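You operate a simulated robot arm through the tools that you are given. There is no shell and no other tool. Be economical: measure what you need, move in short steps, check, and stop when the job is done.

Carry out the task below with a simulated robot arm. There is one attempt and no reset: what you move stays moved.

JOB
Take the weight that says "1" from the top of the test desk 2 and put it on top of the roll there.

Only the result counts: the job must be done as asked and must still hold three seconds after the hand-in. Knocking over, shifting, dropping, spilling or breaking anything else fails it.

ROBOT AND FRAMES
A 6-joint arm with a two-finger parallel gripper, fixed in place. Base frame: the origin is at the foot of the arm, x ahead of it, y to its left, z up; the work surface is at about z = 74. Lengths are in cm, angles in degrees, forces in N, time in s.
With the tool pointing down near the work surface it reaches from about 26 to 68 cm from the base axis. Its first joint turns from -66.0 to 66.0 degrees. Payload 2.9 kg.
The TCP is the grasp point between the finger pads, 3 cm short of the fingertips. In the tool frame z runs along the fingers and y along their closing line. Largest opening 11 cm; finger width 2, thickness 1; the body of the gripper, 4.8 by 11.2 cm, starts 5.5 cm behind the TCP.
Orientation is told as [roll, pitch, yaw] about the base's x, y, z axes, in that order, counted from this pose: with the fingers straight down and closing along the base's y, the tool's x points along the base's -x, its y along +y and its z along -z.

CONTROLS
- The arm moves only by the tool step_arm. Its argument "moves" is a list of rows, each an object of numbers (a shift or turn left out is 0, a gripper value left out holds the last): "jaw": the opening, from 0 (shut) to 1 (fully open); "tx", "ty", "tz": the shift along the base's x, y, z in cm; "rx", "ry", "rz": the turn, a rotation vector about the base's x, y, z in degrees. In form: [{"jaw": .., "tx": .., "ty": .., "tz": .., "rx": .., "ry": .., "rz": ..}, ...]. A call has 1 to 20 rows; each row is the pose to reach, as a shift and turn from the pose commanded when the call began. Rows are played at 5 a second. More than 5 cm and 8.6 degrees between two rows, or a gripper value outside its range, and nothing of the call is played. Where a pose cannot be reached the arm comes as near as it can. A force on the tool above 40 N (or 10 N above the force at the start of the call, whichever is more), or a blocked arm, ends the call early, and 0.2 s more pass. Each finger travels about 10.8 cm/s and halts on what it meets, pressing with about 21 N; the grip force reading is that of the motor and also rises with nothing between the fingers. The clock runs only during rows and for 0.2 s after the last one: add rows that repeat a pose to give the fingers time. The reply holds the time, the measured pose of the TCP, the force on the tool along the base axes, the opening and the grip force, in the units named above and with some noise.
- Cameras (640 x 400 px; columns grow to the right, rows downward): "scene" is fixed at [8.17, 44.04, 137.6]; the picture's right is [-0.71, -0.70, 0.00], its down [-0.44, 0.45, -0.77] and it looks along [0.54, -0.55, -0.63] (base axes); focal length 358 px, centre (320, 200). "wrist" rides on the gripper at [-3.6, 0, -5.7] in the tool frame; the picture's right is [0.00, -1.00, 0.00], its down [0.97, 0.00, -0.24] and it looks along [0.24, 0.00, 0.97] (tool axes); focal length 218 px, centre (320, 200).
- capture(camera): a new picture of that camera. The clock stands still meanwhile.
- pixel_to_xyz(camera, pixels): for up to 12 pixels [column, row] of the newest picture of that camera ("zoom" is the newest enlarged one), the place [x, y, z] in the base frame of the surface seen there, good to about 0.2 cm. The clock stands still meanwhile.
- close_up(camera, box): a new picture of the part [left, top, right, bottom] of that camera's present view, enlarged. The clock stands still meanwhile.
- hand_in(): hands the job in; it is judged then, once.

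Work in short steps. Measure before you move; look again where a grasp or a placing could have gone wrong, and mend it. You have 60 turns and 26 pictures in all, those below and enlarged ones among them. Open the gripper and draw the arm clear of the work before you hand the job in, unless the task says otherwise; then end with one line.

The tools are called after "Call:" by a JSON object that holds its "method" and its "body". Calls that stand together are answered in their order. step_arm: Moves the arm, as the interface text tells. Its arguments: {"type":"object","properties":{"moves":{"type":"array","items":{"type":"object","properties":{"jaw":{"type":"number"},"tx":{"type":"number"},"ty":{"type":"number"},"tz":{"type":"number"},"rx":{"type":"number"},"ry":{"type":"number"},"rz":{"type":"number"}}}}},"required":["moves"]} The other tools are called the same way: capture (camera) takes a picture; pixel_to_xyz (camera, pixels) gives the place of the surface under pixels of a picture; close_up (camera, box) takes an enlarged picture of a part of a camera's view; hand_in () hands the job in.

At the start:

```text
t: 0.0
eef_pos: [38.41, 8.65, 112.92]
ee_rot: [0.0, -0.1, 0.0]
force: [-0.1, -0.4, 0.4]
finger_gap: 11.0
finger_force: 0.1
```

scene: 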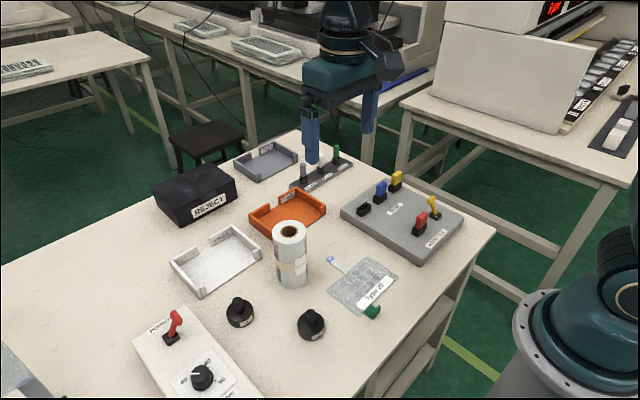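
wrist: 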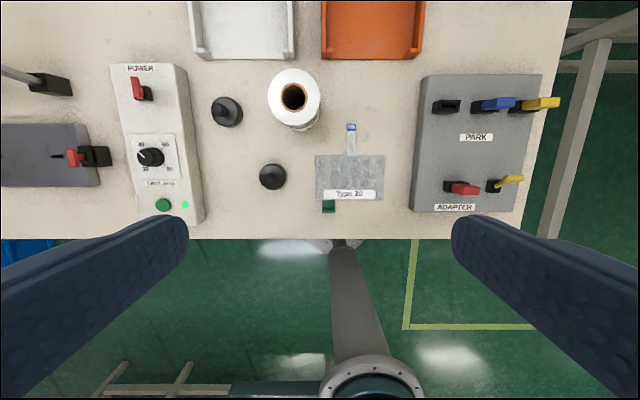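

The scene shows two black weights near (240,313) and (311,324) and the roll at (290,255). I enlarge the area to read the labels.

Call:
{"method": "close_up", "body": {"camera": "scene", "box": [210, 210, 350, 350]}}

Call:
{"method": "close_up", "body": {"camera": "wrist", "box": [190, 50, 350, 210]}}

```text
2.86 times, centred on (280, 280) of scene
```

zoom: 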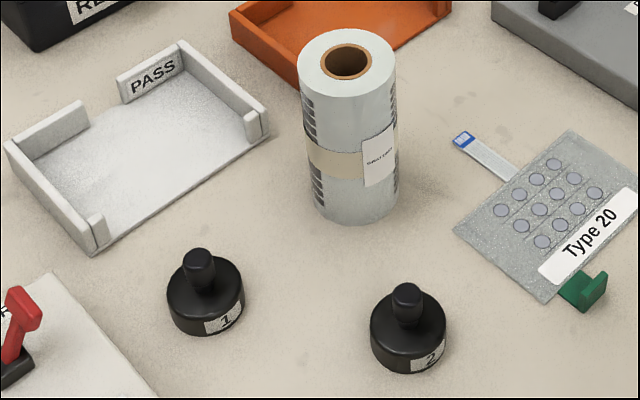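

```text
2.50 times, centred on (270, 130) of wrist
```

zoom: 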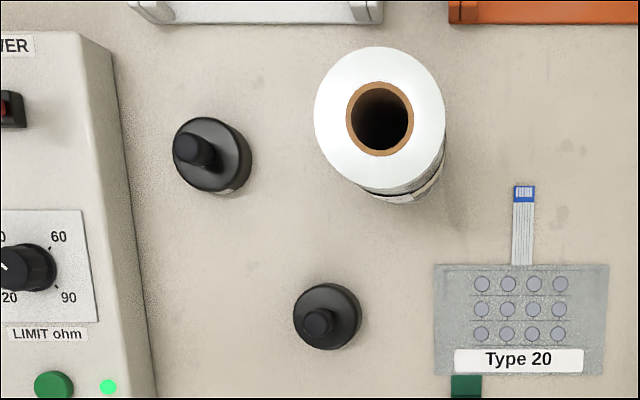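

Weight "1" is the left one (scene 240,313; wrist zoom 212,155). I measure its knob, its base edges and the roll top.

Call:
{"method": "pixel_to_xyz", "body": {"camera": "zoom", "pixels": [[187, 148], [200, 150], [235, 158], [249, 160], [215, 120], [330, 100], [430, 100], [380, 60], [380, 170], [160, 220], [380, 120], [318, 322]]}}

Call:
{"method": "pixel_to_xyz", "body": {"camera": "scene", "pixels": [[279, 299], [279, 304], [279, 310], [239, 299], [239, 303], [239, 308], [289, 224], [276, 230], [302, 230], [235, 301], [243, 301], [290, 239]]}}

```text
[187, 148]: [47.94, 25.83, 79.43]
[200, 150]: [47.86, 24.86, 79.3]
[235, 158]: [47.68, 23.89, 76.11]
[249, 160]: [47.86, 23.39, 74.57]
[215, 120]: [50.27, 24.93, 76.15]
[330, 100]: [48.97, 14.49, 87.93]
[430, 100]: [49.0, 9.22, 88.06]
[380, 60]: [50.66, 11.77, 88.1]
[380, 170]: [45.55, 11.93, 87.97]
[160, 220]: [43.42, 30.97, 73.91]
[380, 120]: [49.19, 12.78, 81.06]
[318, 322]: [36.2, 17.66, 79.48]
```

```text
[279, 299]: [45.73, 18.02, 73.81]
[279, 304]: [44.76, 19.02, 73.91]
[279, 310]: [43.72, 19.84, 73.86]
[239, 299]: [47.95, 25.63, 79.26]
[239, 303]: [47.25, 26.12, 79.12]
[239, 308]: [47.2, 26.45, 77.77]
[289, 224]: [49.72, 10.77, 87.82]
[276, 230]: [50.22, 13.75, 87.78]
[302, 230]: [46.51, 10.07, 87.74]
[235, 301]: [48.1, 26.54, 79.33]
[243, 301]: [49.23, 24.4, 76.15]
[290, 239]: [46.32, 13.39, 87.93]
```

The knob of weight 1 is centred at about (47.9, 25.5), with its top at z 79.4 and the base top at 76.1. The roll top is centred at about (48.0, 11.9), z 88.0, radius 3.4. I move over the weight with the jaw partly closed, staying high.

Call:
{"method": "step_arm", "body": {"moves": [{"jaw": 0.45, "tx": 1.9, "ty": 3.4, "tz": -2}, {"tx": 3.8, "ty": 6.8, "tz": -4}, {"tx": 5.7, "ty": 10.2, "tz": -7}, {"tx": 7.6, "ty": 13.6, "tz": -10}, {"tx": 9.5, "ty": 16.85, "tz": -14}, {"tx": 9.5, "ty": 16.85, "tz": -18}, {"tx": 9.5, "ty": 16.85, "tz": -22}, {"tx": 9.5, "ty": 16.85, "tz": -25}, {"tx": 9.5, "ty": 16.85, "tz": -25}, {"tx": 9.5, "ty": 16.85, "tz": -25}]}}

Call:
{"method": "capture", "body": {"camera": "wrist"}}

```text
refused: row 5 steps farther than a row can; nothing moved
```

```text
21 pictures are left
```

wrist: 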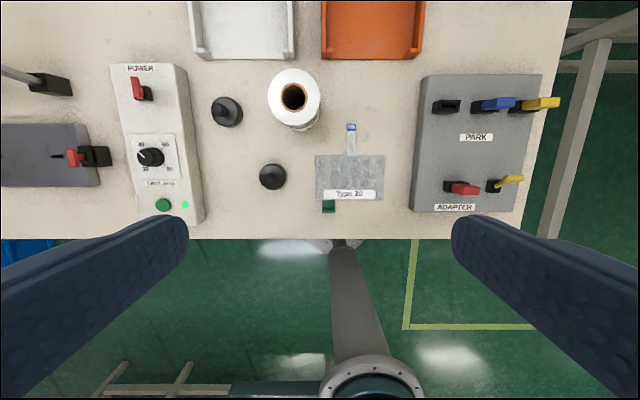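

The row steps were too large and nothing moved. I send the same path in smaller steps.

Call:
{"method": "step_arm", "body": {"moves": [{"jaw": 0.45, "tx": 1.9, "ty": 3.4, "tz": -1}, {"tx": 3.8, "ty": 6.8, "tz": -2}, {"tx": 5.7, "ty": 10.2, "tz": -3}, {"tx": 7.6, "ty": 13.6, "tz": -4}, {"tx": 9.5, "ty": 16.85, "tz": -6}, {"tx": 9.5, "ty": 16.85, "tz": -10}, {"tx": 9.5, "ty": 16.85, "tz": -14}, {"tx": 9.5, "ty": 16.85, "tz": -18}, {"tx": 9.5, "ty": 16.85, "tz": -22}, {"tx": 9.5, "ty": 16.85, "tz": -25}, {"tx": 9.5, "ty": 16.85, "tz": -25}, {"tx": 9.5, "ty": 16.85, "tz": -25}]}}

Call:
{"method": "capture", "body": {"camera": "wrist"}}

```text
t: 2.6
eef_pos: [47.81, 25.67, 87.89]
ee_rot: [0.0, 0.0, 0.0]
force: [0.3, -0.4, 0.5]
finger_gap: 4.94
finger_force: 0.0
```

```text
20 pictures are left
```

wrist: 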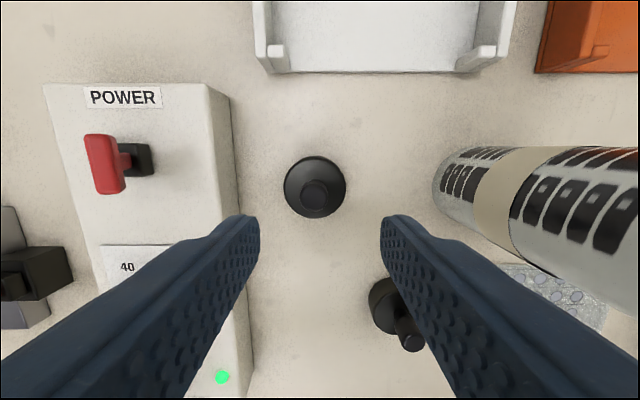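

The weight sits between the fingers at (314,195). I measure the knob and the power box before going down.

Call:
{"method": "pixel_to_xyz", "body": {"camera": "wrist", "pixels": [[302, 195], [314, 184], [314, 195], [325, 195], [314, 205], [289, 180], [341, 180], [222, 150], [105, 160]]}}

Call:
{"method": "close_up", "body": {"camera": "wrist", "box": [240, 130, 400, 230]}}

```text
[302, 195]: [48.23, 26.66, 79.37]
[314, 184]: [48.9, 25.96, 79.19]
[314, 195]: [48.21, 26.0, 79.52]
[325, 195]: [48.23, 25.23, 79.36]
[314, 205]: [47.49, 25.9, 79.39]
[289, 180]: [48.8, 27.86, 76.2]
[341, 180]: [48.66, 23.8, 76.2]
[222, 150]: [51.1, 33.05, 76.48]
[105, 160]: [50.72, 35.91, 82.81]
```

```text
4.00 times, centred on (320, 180) of wrist
```

zoom: 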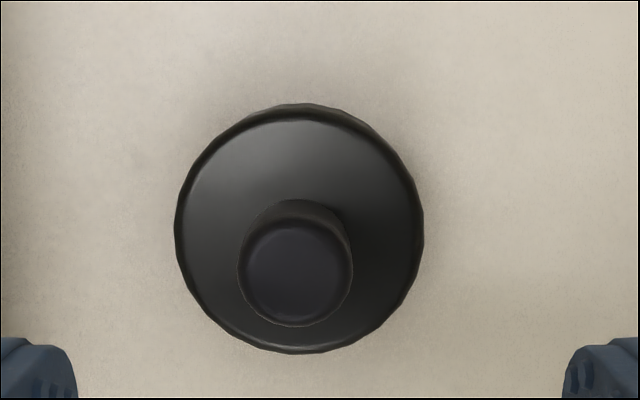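

The knob is centred at about (48.05, 25.95). I go down to TCP z 79.6, with the tips 0.4 above the base, and then close.

Call:
{"method": "step_arm", "body": {"moves": [{"tx": 0.15, "ty": 0.35, "tz": -2}, {"tx": 0.15, "ty": 0.35, "tz": -4}, {"tx": 0.15, "ty": 0.35, "tz": -6}, {"tx": 0.15, "ty": 0.35, "tz": -7.5}, {"tx": 0.15, "ty": 0.35, "tz": -8.2}, {"tx": 0.15, "ty": 0.35, "tz": -8.2}]}}

Call:
{"method": "capture", "body": {"camera": "wrist"}}

```text
t: 4.0
eef_pos: [47.92, 25.94, 79.75]
ee_rot: [-0.1, -0.1, 0.0]
force: [0.0, 0.9, -0.5]
finger_gap: 4.96
finger_force: 0.1
```

```text
18 pictures are left
```

wrist: 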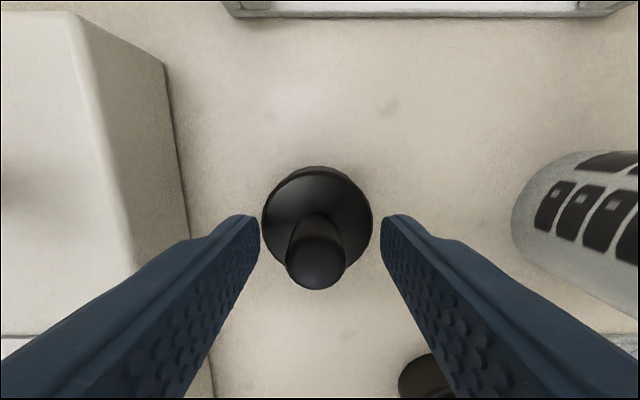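

The knob is between the fingers, centred at column 316. I close the gripper.

Call:
{"method": "step_arm", "body": {"moves": [{"jaw": 0.3}, {"jaw": 0.2}, {"jaw": 0.1}, {"jaw": 0.0}, {"jaw": 0.0}, {"jaw": 0.0}]}}

```text
t: 5.4
eef_pos: [47.92, 25.74, 79.81]
ee_rot: [0.0, 0.1, -0.1]
force: [0.1, 0.4, 0.3]
finger_gap: 1.94
finger_force: 21.2
```

The gap is 1.94 with 21 N on the knob, so it is held. I lift straight up 18 cm, with the bottom ending at about z 92.

Call:
{"method": "step_arm", "body": {"moves": [{"tz": 1}, {"tz": 3}, {"tz": 5}, {"tz": 7.5}, {"tz": 10}, {"tz": 12.5}, {"tz": 15}, {"tz": 17}, {"tz": 18}, {"tz": 18}]}}

Call:
{"method": "capture", "body": {"camera": "wrist"}}

Call:
{"method": "capture", "body": {"camera": "scene"}}

```text
t: 7.6
eef_pos: [47.91, 25.8, 97.64]
ee_rot: [0.0, 0.0, 0.0]
force: [-0.1, -1.0, -0.4]
finger_gap: 0.0
finger_force: 20.9
```

```text
17 pictures are left
```

wrist: 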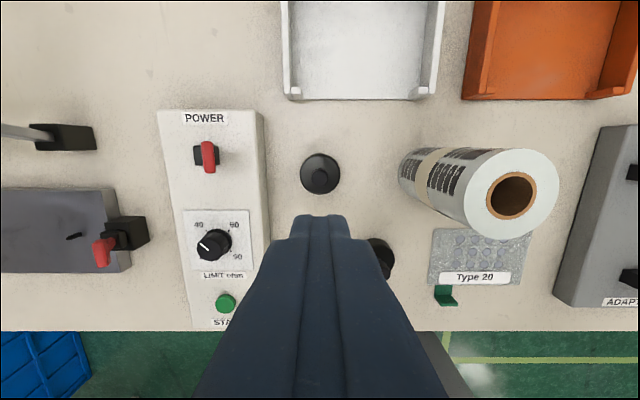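

```text
16 pictures are left
```

scene: 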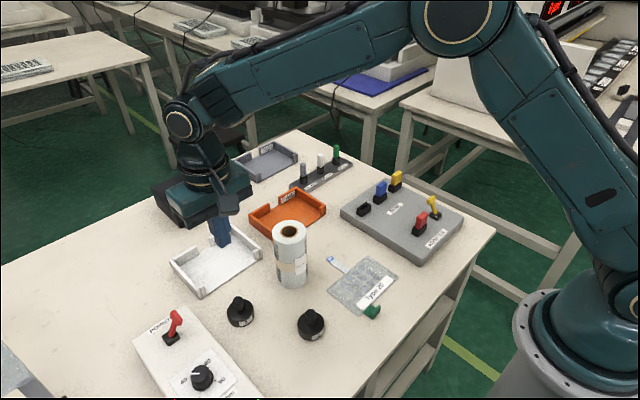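

The gripper came up empty. The weight slipped out and is still standing. I look at the knob's shape and where it is now.

Call:
{"method": "close_up", "body": {"camera": "scene", "box": [216, 285, 264, 333]}}

Call:
{"method": "pixel_to_xyz", "body": {"camera": "wrist", "pixels": [[314, 180], [320, 180], [326, 180], [320, 173], [320, 187], [303, 170], [337, 170], [320, 156]]}}

Call:
{"method": "close_up", "body": {"camera": "wrist", "box": [280, 135, 360, 215]}}

```text
8.33 times, centred on (240, 309) of scene
```

zoom: 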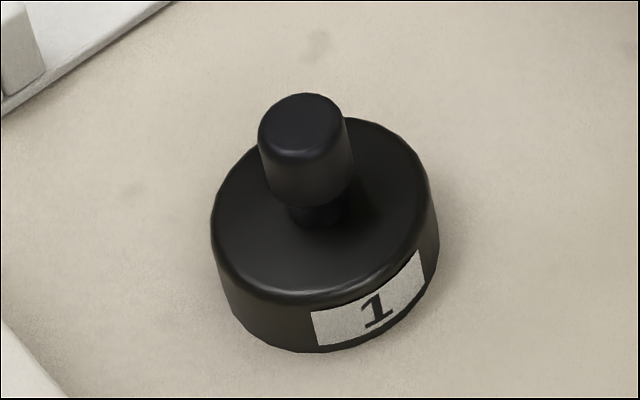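

```text
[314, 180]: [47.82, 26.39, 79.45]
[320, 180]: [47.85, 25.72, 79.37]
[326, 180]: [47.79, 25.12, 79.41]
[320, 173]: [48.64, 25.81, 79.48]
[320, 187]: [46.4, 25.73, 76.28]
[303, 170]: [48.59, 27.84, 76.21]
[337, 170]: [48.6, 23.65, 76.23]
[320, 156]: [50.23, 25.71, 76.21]
```

```text
5.00 times, centred on (320, 175) of wrist
```

zoom: 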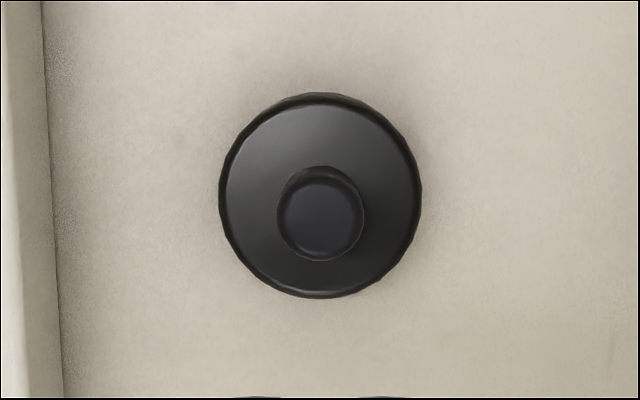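

The weight is upright at (47.85, 25.75) and hasn't moved. The head is about 2 cm wide over a narrow neck, and the grip simply slid off it. I open, go back down 0.4 cm deeper and grip again. Then I lift only a little while watching the force.

Call:
{"method": "step_arm", "body": {"moves": [{"jaw": 0.45}, {"jaw": 0.45, "tz": -3}, {"tz": -6}, {"tz": -9}, {"tz": -12}, {"tz": -14.5}, {"tz": -16.5}, {"tz": -17.5}, {"tz": -18.1}, {"tz": -18.4}, {"tz": -18.4}, {"jaw": 0.2, "tz": -18.4}, {"jaw": 0.1, "tz": -18.4}, {"jaw": 0, "tz": -18.4}, {"jaw": 0, "tz": -18.4}, {"jaw": 0, "tz": -18.4}]}}

Call:
{"method": "step_arm", "body": {"moves": [{"tz": 0.1}, {"tz": 0.2}, {"tz": 0.3}, {"tz": 0.4}]}}

Call:
{"method": "step_arm", "body": {"moves": [{"tz": 0.2}, {"tz": 0.4}, {"tz": 0.6}]}}

Call:
{"method": "capture", "body": {"camera": "wrist"}}

```text
t: 11.0
eef_pos: [47.89, 25.76, 79.2]
ee_rot: [0.0, 0.0, 0.0]
force: [0.4, 1.1, -0.4]
finger_gap: 1.93
finger_force: 21.2
```

```text
t: 12.0
eef_pos: [48.12, 25.79, 79.61]
ee_rot: [-0.1, 0.0, -0.1]
force: [0.0, 0.6, -3.0]
finger_gap: 1.93
finger_force: 21.4
```

```text
t: 12.8
eef_pos: [47.98, 25.79, 80.32]
ee_rot: [0.0, 0.0, -0.1]
force: [-0.2, 0.3, -3.4]
finger_gap: 1.92
finger_force: 20.7
```

```text
13 pictures are left
```

wrist: 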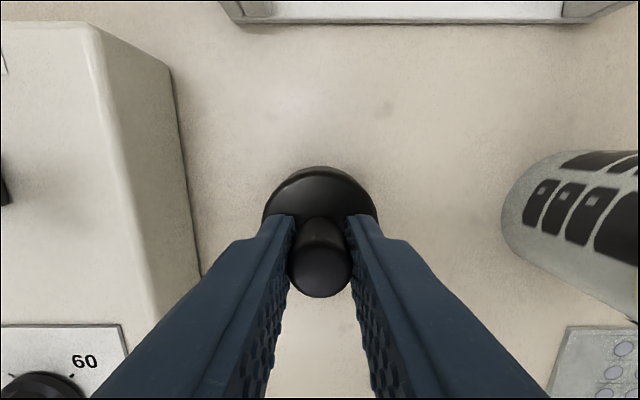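

The tool now reads about 3.4 N of downward load. I measure the knob top and base top to tell a real lift from slipping.

Call:
{"method": "pixel_to_xyz", "body": {"camera": "wrist", "pixels": [[320, 270], [310, 275], [330, 275], [320, 190], [290, 200], [350, 200]]}}

```text
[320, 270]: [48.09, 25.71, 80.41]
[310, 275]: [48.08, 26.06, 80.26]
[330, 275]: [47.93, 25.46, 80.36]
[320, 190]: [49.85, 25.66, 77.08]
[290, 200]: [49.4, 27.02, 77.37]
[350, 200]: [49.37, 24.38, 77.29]
```

The knob top is at 80.35 and the base at 77.2, so the weight really is about 1 cm up. I keep lifting gently.

Call:
{"method": "step_arm", "body": {"moves": [{"tz": 0.3}, {"tz": 0.7}, {"tz": 1.2}, {"tz": 1.7}, {"tz": 2.2}, {"tz": 2.7}, {"tz": 3.2}, {"tz": 3.6}, {"tz": 3.9}, {"tz": 4}]}}

Call:
{"method": "capture", "body": {"camera": "wrist"}}

```text
t: 15.0
eef_pos: [47.99, 25.81, 84.23]
ee_rot: [-0.1, -0.1, 0.0]
force: [-0.8, -0.4, -4.4]
finger_gap: 1.91
finger_force: 21.2
```

```text
12 pictures are left
```

wrist: 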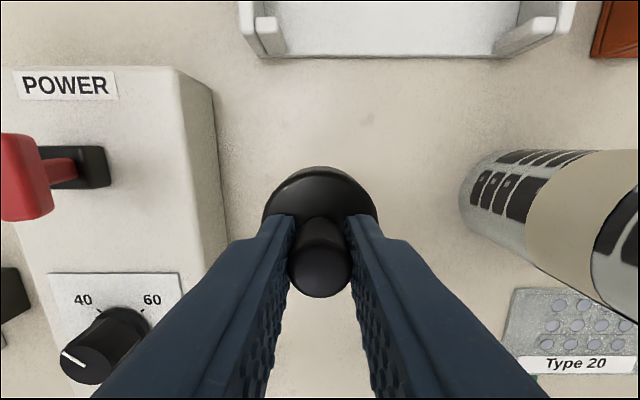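

The weight looks the same in the gripper, so there is no slip. I lift 11.5 cm more, moderately.

Call:
{"method": "step_arm", "body": {"moves": [{"tz": 0.3}, {"tz": 0.8}, {"tz": 1.5}, {"tz": 2.2}, {"tz": 2.9}, {"tz": 3.6}, {"tz": 4.3}, {"tz": 5}, {"tz": 5.7}, {"tz": 6.4}, {"tz": 7.1}, {"tz": 7.8}, {"tz": 8.5}, {"tz": 9.2}, {"tz": 9.9}, {"tz": 10.5}, {"tz": 11}, {"tz": 11.3}, {"tz": 11.5}, {"tz": 11.5}]}}

Call:
{"method": "capture", "body": {"camera": "wrist"}}

```text
t: 19.2
eef_pos: [48.04, 25.88, 95.82]
ee_rot: [0.0, 0.0, 0.0]
force: [0.2, -0.3, -2.7]
finger_gap: 1.93
finger_force: 21.6
```

```text
11 pictures are left
```

wrist: 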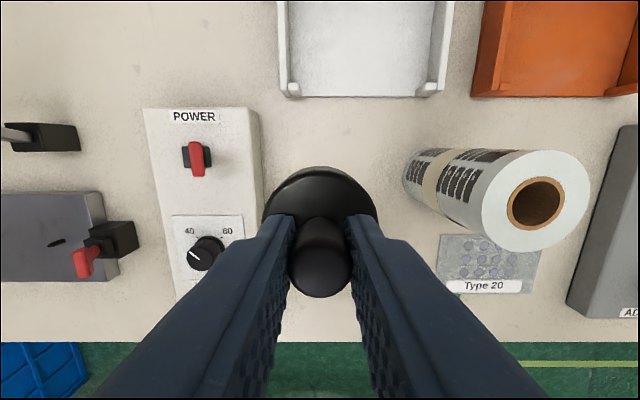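

The weight is still held. I measure the roll top from here, with its disc at about (482–591, 150–251), along with the knob.

Call:
{"method": "pixel_to_xyz", "body": {"camera": "wrist", "pixels": [[487, 200], [586, 200], [536, 155], [536, 246], [503, 168], [570, 168], [503, 235], [570, 235], [320, 275], [312, 275], [320, 190]]}}

```text
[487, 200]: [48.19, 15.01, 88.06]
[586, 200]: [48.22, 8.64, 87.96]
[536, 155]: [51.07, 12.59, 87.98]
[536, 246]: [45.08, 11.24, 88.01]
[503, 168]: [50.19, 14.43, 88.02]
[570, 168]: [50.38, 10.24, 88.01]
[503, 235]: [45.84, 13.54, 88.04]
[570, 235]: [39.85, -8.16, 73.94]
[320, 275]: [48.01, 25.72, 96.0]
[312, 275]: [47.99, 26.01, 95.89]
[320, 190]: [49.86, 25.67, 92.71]
```

The roll centre is (48.1, 11.9), top 88.0. The weight is at (48.0, 25.75), with its bottom near 90.5. I slide it across by -13.85 in y.

Call:
{"method": "step_arm", "body": {"moves": [{"ty": -0.3}, {"ty": -0.9}, {"ty": -1.7}, {"ty": -2.6}, {"ty": -3.5}, {"ty": -4.4}, {"ty": -5.3}, {"ty": -6.2}, {"ty": -7.1}, {"ty": -8}, {"ty": -8.9}, {"ty": -9.8}, {"ty": -10.7}, {"ty": -11.6}, {"ty": -12.4}, {"ty": -13.1}, {"ty": -13.6, "tx": 0.1}, {"ty": -13.85, "tx": 0.1}, {"ty": -13.85, "tx": 0.1}]}}

Call:
{"method": "capture", "body": {"camera": "wrist"}}

Call:
{"method": "close_up", "body": {"camera": "scene", "box": [220, 160, 360, 300]}}

```text
t: 23.2
eef_pos: [48.12, 12.01, 95.9]
ee_rot: [0.0, 0.0, -0.1]
force: [0.8, -0.4, -4.0]
finger_gap: 1.92
finger_force: 21.1
```

```text
10 pictures are left
```

wrist: 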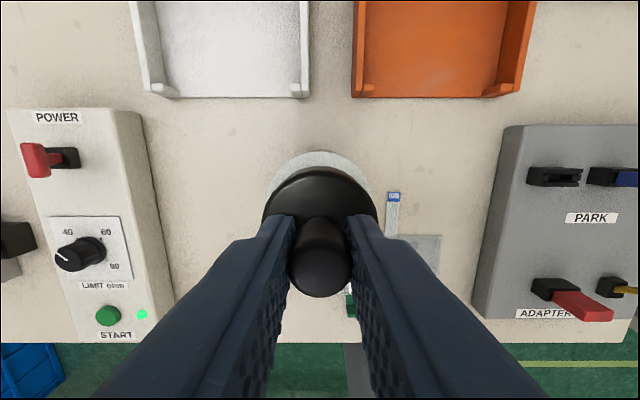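

```text
2.86 times, centred on (290, 230) of scene
```

zoom: 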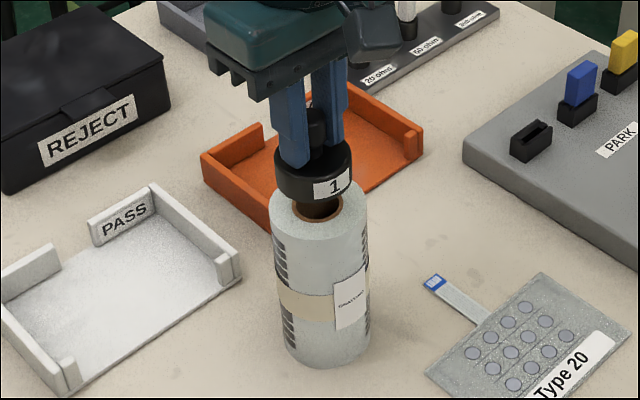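

The weight hovers right above the roll. I lower it in small steps and watch the force.

Call:
{"method": "step_arm", "body": {"moves": [{"tz": -0.3}, {"tz": -0.6}, {"tz": -0.9}, {"tz": -1.2}, {"tz": -1.5}, {"tz": -1.8}, {"tz": -1.95}, {"tz": -2.1}, {"tz": -2.1}]}}

Call:
{"method": "step_arm", "body": {"moves": [{"tz": -0.1}, {"tz": -0.1}]}}

Call:
{"method": "step_arm", "body": {"moves": [{"tz": -0.1}, {"tz": -0.1}]}}

Call:
{"method": "close_up", "body": {"camera": "scene", "box": [250, 190, 330, 270]}}

```text
t: 25.2
eef_pos: [48.05, 11.99, 93.72]
ee_rot: [0.0, 0.0, 0.0]
force: [-0.1, -0.2, -4.0]
finger_gap: 1.93
finger_force: 20.9
```

```text
t: 25.8
eef_pos: [48.01, 11.96, 93.67]
ee_rot: [0.1, 0.0, 0.0]
force: [0.7, 0.7, -2.7]
finger_gap: 1.92
finger_force: 20.4
```

```text
t: 26.4
eef_pos: [48.12, 12.02, 93.45]
ee_rot: [0.0, 0.0, 0.0]
force: [-0.4, 0.4, -2.1]
finger_gap: 1.94
finger_force: 20.6
```

```text
5.00 times, centred on (290, 230) of scene
```

zoom: 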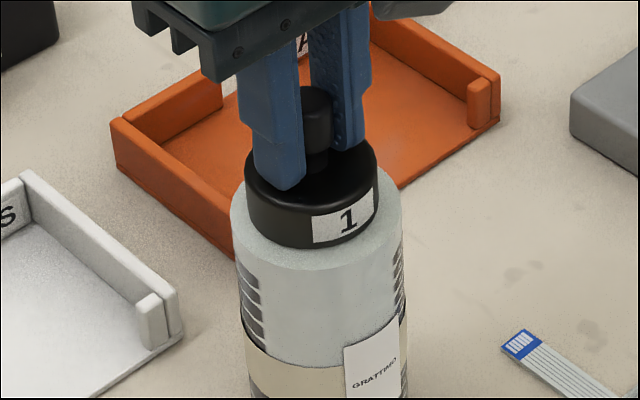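

The bottom is almost at the roll top, and by the grasp offset contact comes at TCP 93.3–93.4. I go on in 0.05–0.1 cm steps.

Call:
{"method": "step_arm", "body": {"moves": [{"tz": -0.07}, {"tz": -0.07}]}}

Call:
{"method": "step_arm", "body": {"moves": [{"tz": -0.07}, {"tz": -0.07}]}}

```text
t: 27.0
eef_pos: [48.11, 12.1, 93.42]
ee_rot: [-0.1, 0.1, 0.0]
force: [-0.2, 0.2, -3.3]
finger_gap: 1.93
finger_force: 20.7
```

```text
t: 27.6
eef_pos: [48.05, 12.06, 93.42]
ee_rot: [0.0, 0.1, 0.0]
force: [-0.4, 0.5, -4.2]
finger_gap: 1.97
finger_force: 21.1
```

The load still hangs at about 3–4 N, so there is no contact yet. I go down a little more.

Call:
{"method": "step_arm", "body": {"moves": [{"tz": -0.07}, {"tz": -0.07}]}}

Call:
{"method": "step_arm", "body": {"moves": [{"tz": -0.07}, {"tz": -0.07}]}}

```text
t: 28.2
eef_pos: [48.11, 12.04, 93.27]
ee_rot: [0.0, 0.1, 0.0]
force: [-0.9, -1.1, -0.1]
finger_gap: 1.93
finger_force: 21.0
```

```text
t: 28.8
eef_pos: [48.18, 11.9, 93.3]
ee_rot: [0.0, -0.1, 0.0]
force: [-0.9, -0.4, 9.2]
finger_gap: 1.92
finger_force: 21.3
```

Contact: the load went from -3 to +9 N. I ease back 0.06 cm and open the jaw gradually.

Call:
{"method": "step_arm", "body": {"moves": [{"tz": 0.06}, {"tz": 0.06}, {"tz": 0.06, "jaw": 0.19}, {"tz": 0.06, "jaw": 0.22}, {"tz": 0.06, "jaw": 0.27}, {"tz": 0.06, "jaw": 0.35}, {"tz": 0.06, "jaw": 0.45}, {"tz": 0.06, "jaw": 0.45}]}}

Call:
{"method": "close_up", "body": {"camera": "scene", "box": [250, 190, 330, 270]}}

```text
t: 30.6
eef_pos: [48.1, 12.02, 93.16]
ee_rot: [0.1, 0.0, 0.0]
force: [1.5, -0.6, 0.2]
finger_gap: 4.95
finger_force: 0.1
```

```text
5.00 times, centred on (290, 230) of scene
```

zoom: 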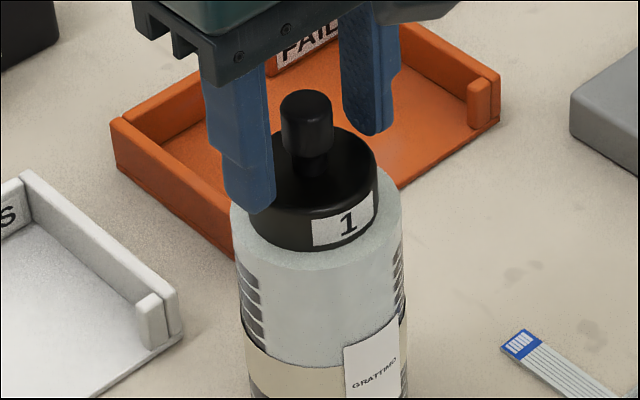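

The weight stands on the roll, released. I draw the arm straight up and check.

Call:
{"method": "step_arm", "body": {"moves": [{"tz": 1}, {"tz": 3}, {"tz": 6}, {"tz": 9}, {"tz": 12}, {"tz": 15}, {"tz": 17}, {"tz": 17}, {"tz": 17}, {"tz": 17}]}}

Call:
{"method": "capture", "body": {"camera": "scene"}}

Call:
{"method": "close_up", "body": {"camera": "wrist", "box": [240, 110, 400, 270]}}

```text
t: 32.8
eef_pos: [48.13, 11.86, 110.34]
ee_rot: [0.0, -0.1, 0.0]
force: [-0.5, -0.2, -0.4]
finger_gap: 4.96
finger_force: 0.1
```

```text
6 pictures are left
```

scene: 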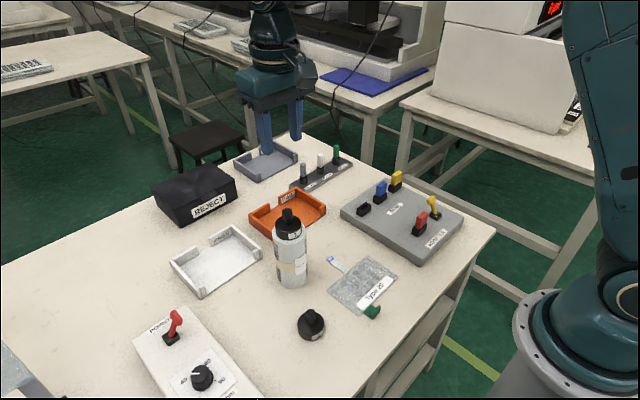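

```text
2.50 times, centred on (320, 190) of wrist
```

zoom: 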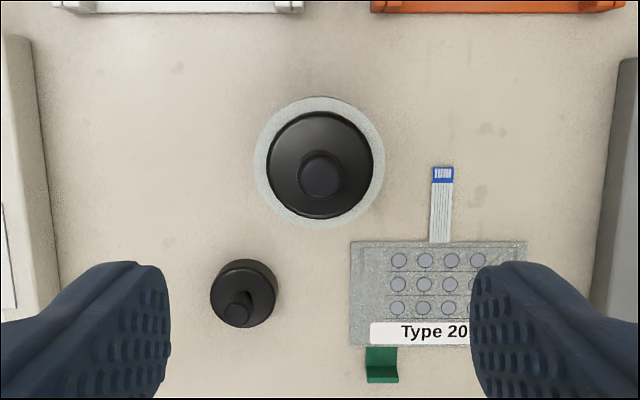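

The weight stands centred on the upright roll, the arm is clear and nothing else has moved. I hand the job in.

Call:
{"method": "hand_in", "body": {}}

```text
The job is handed in.
```

The weight marked "1" now stands centred on top of the roll, and the job is handed in; the first grip slipped off before lifting it, but the second held and nothing else was disturbed.
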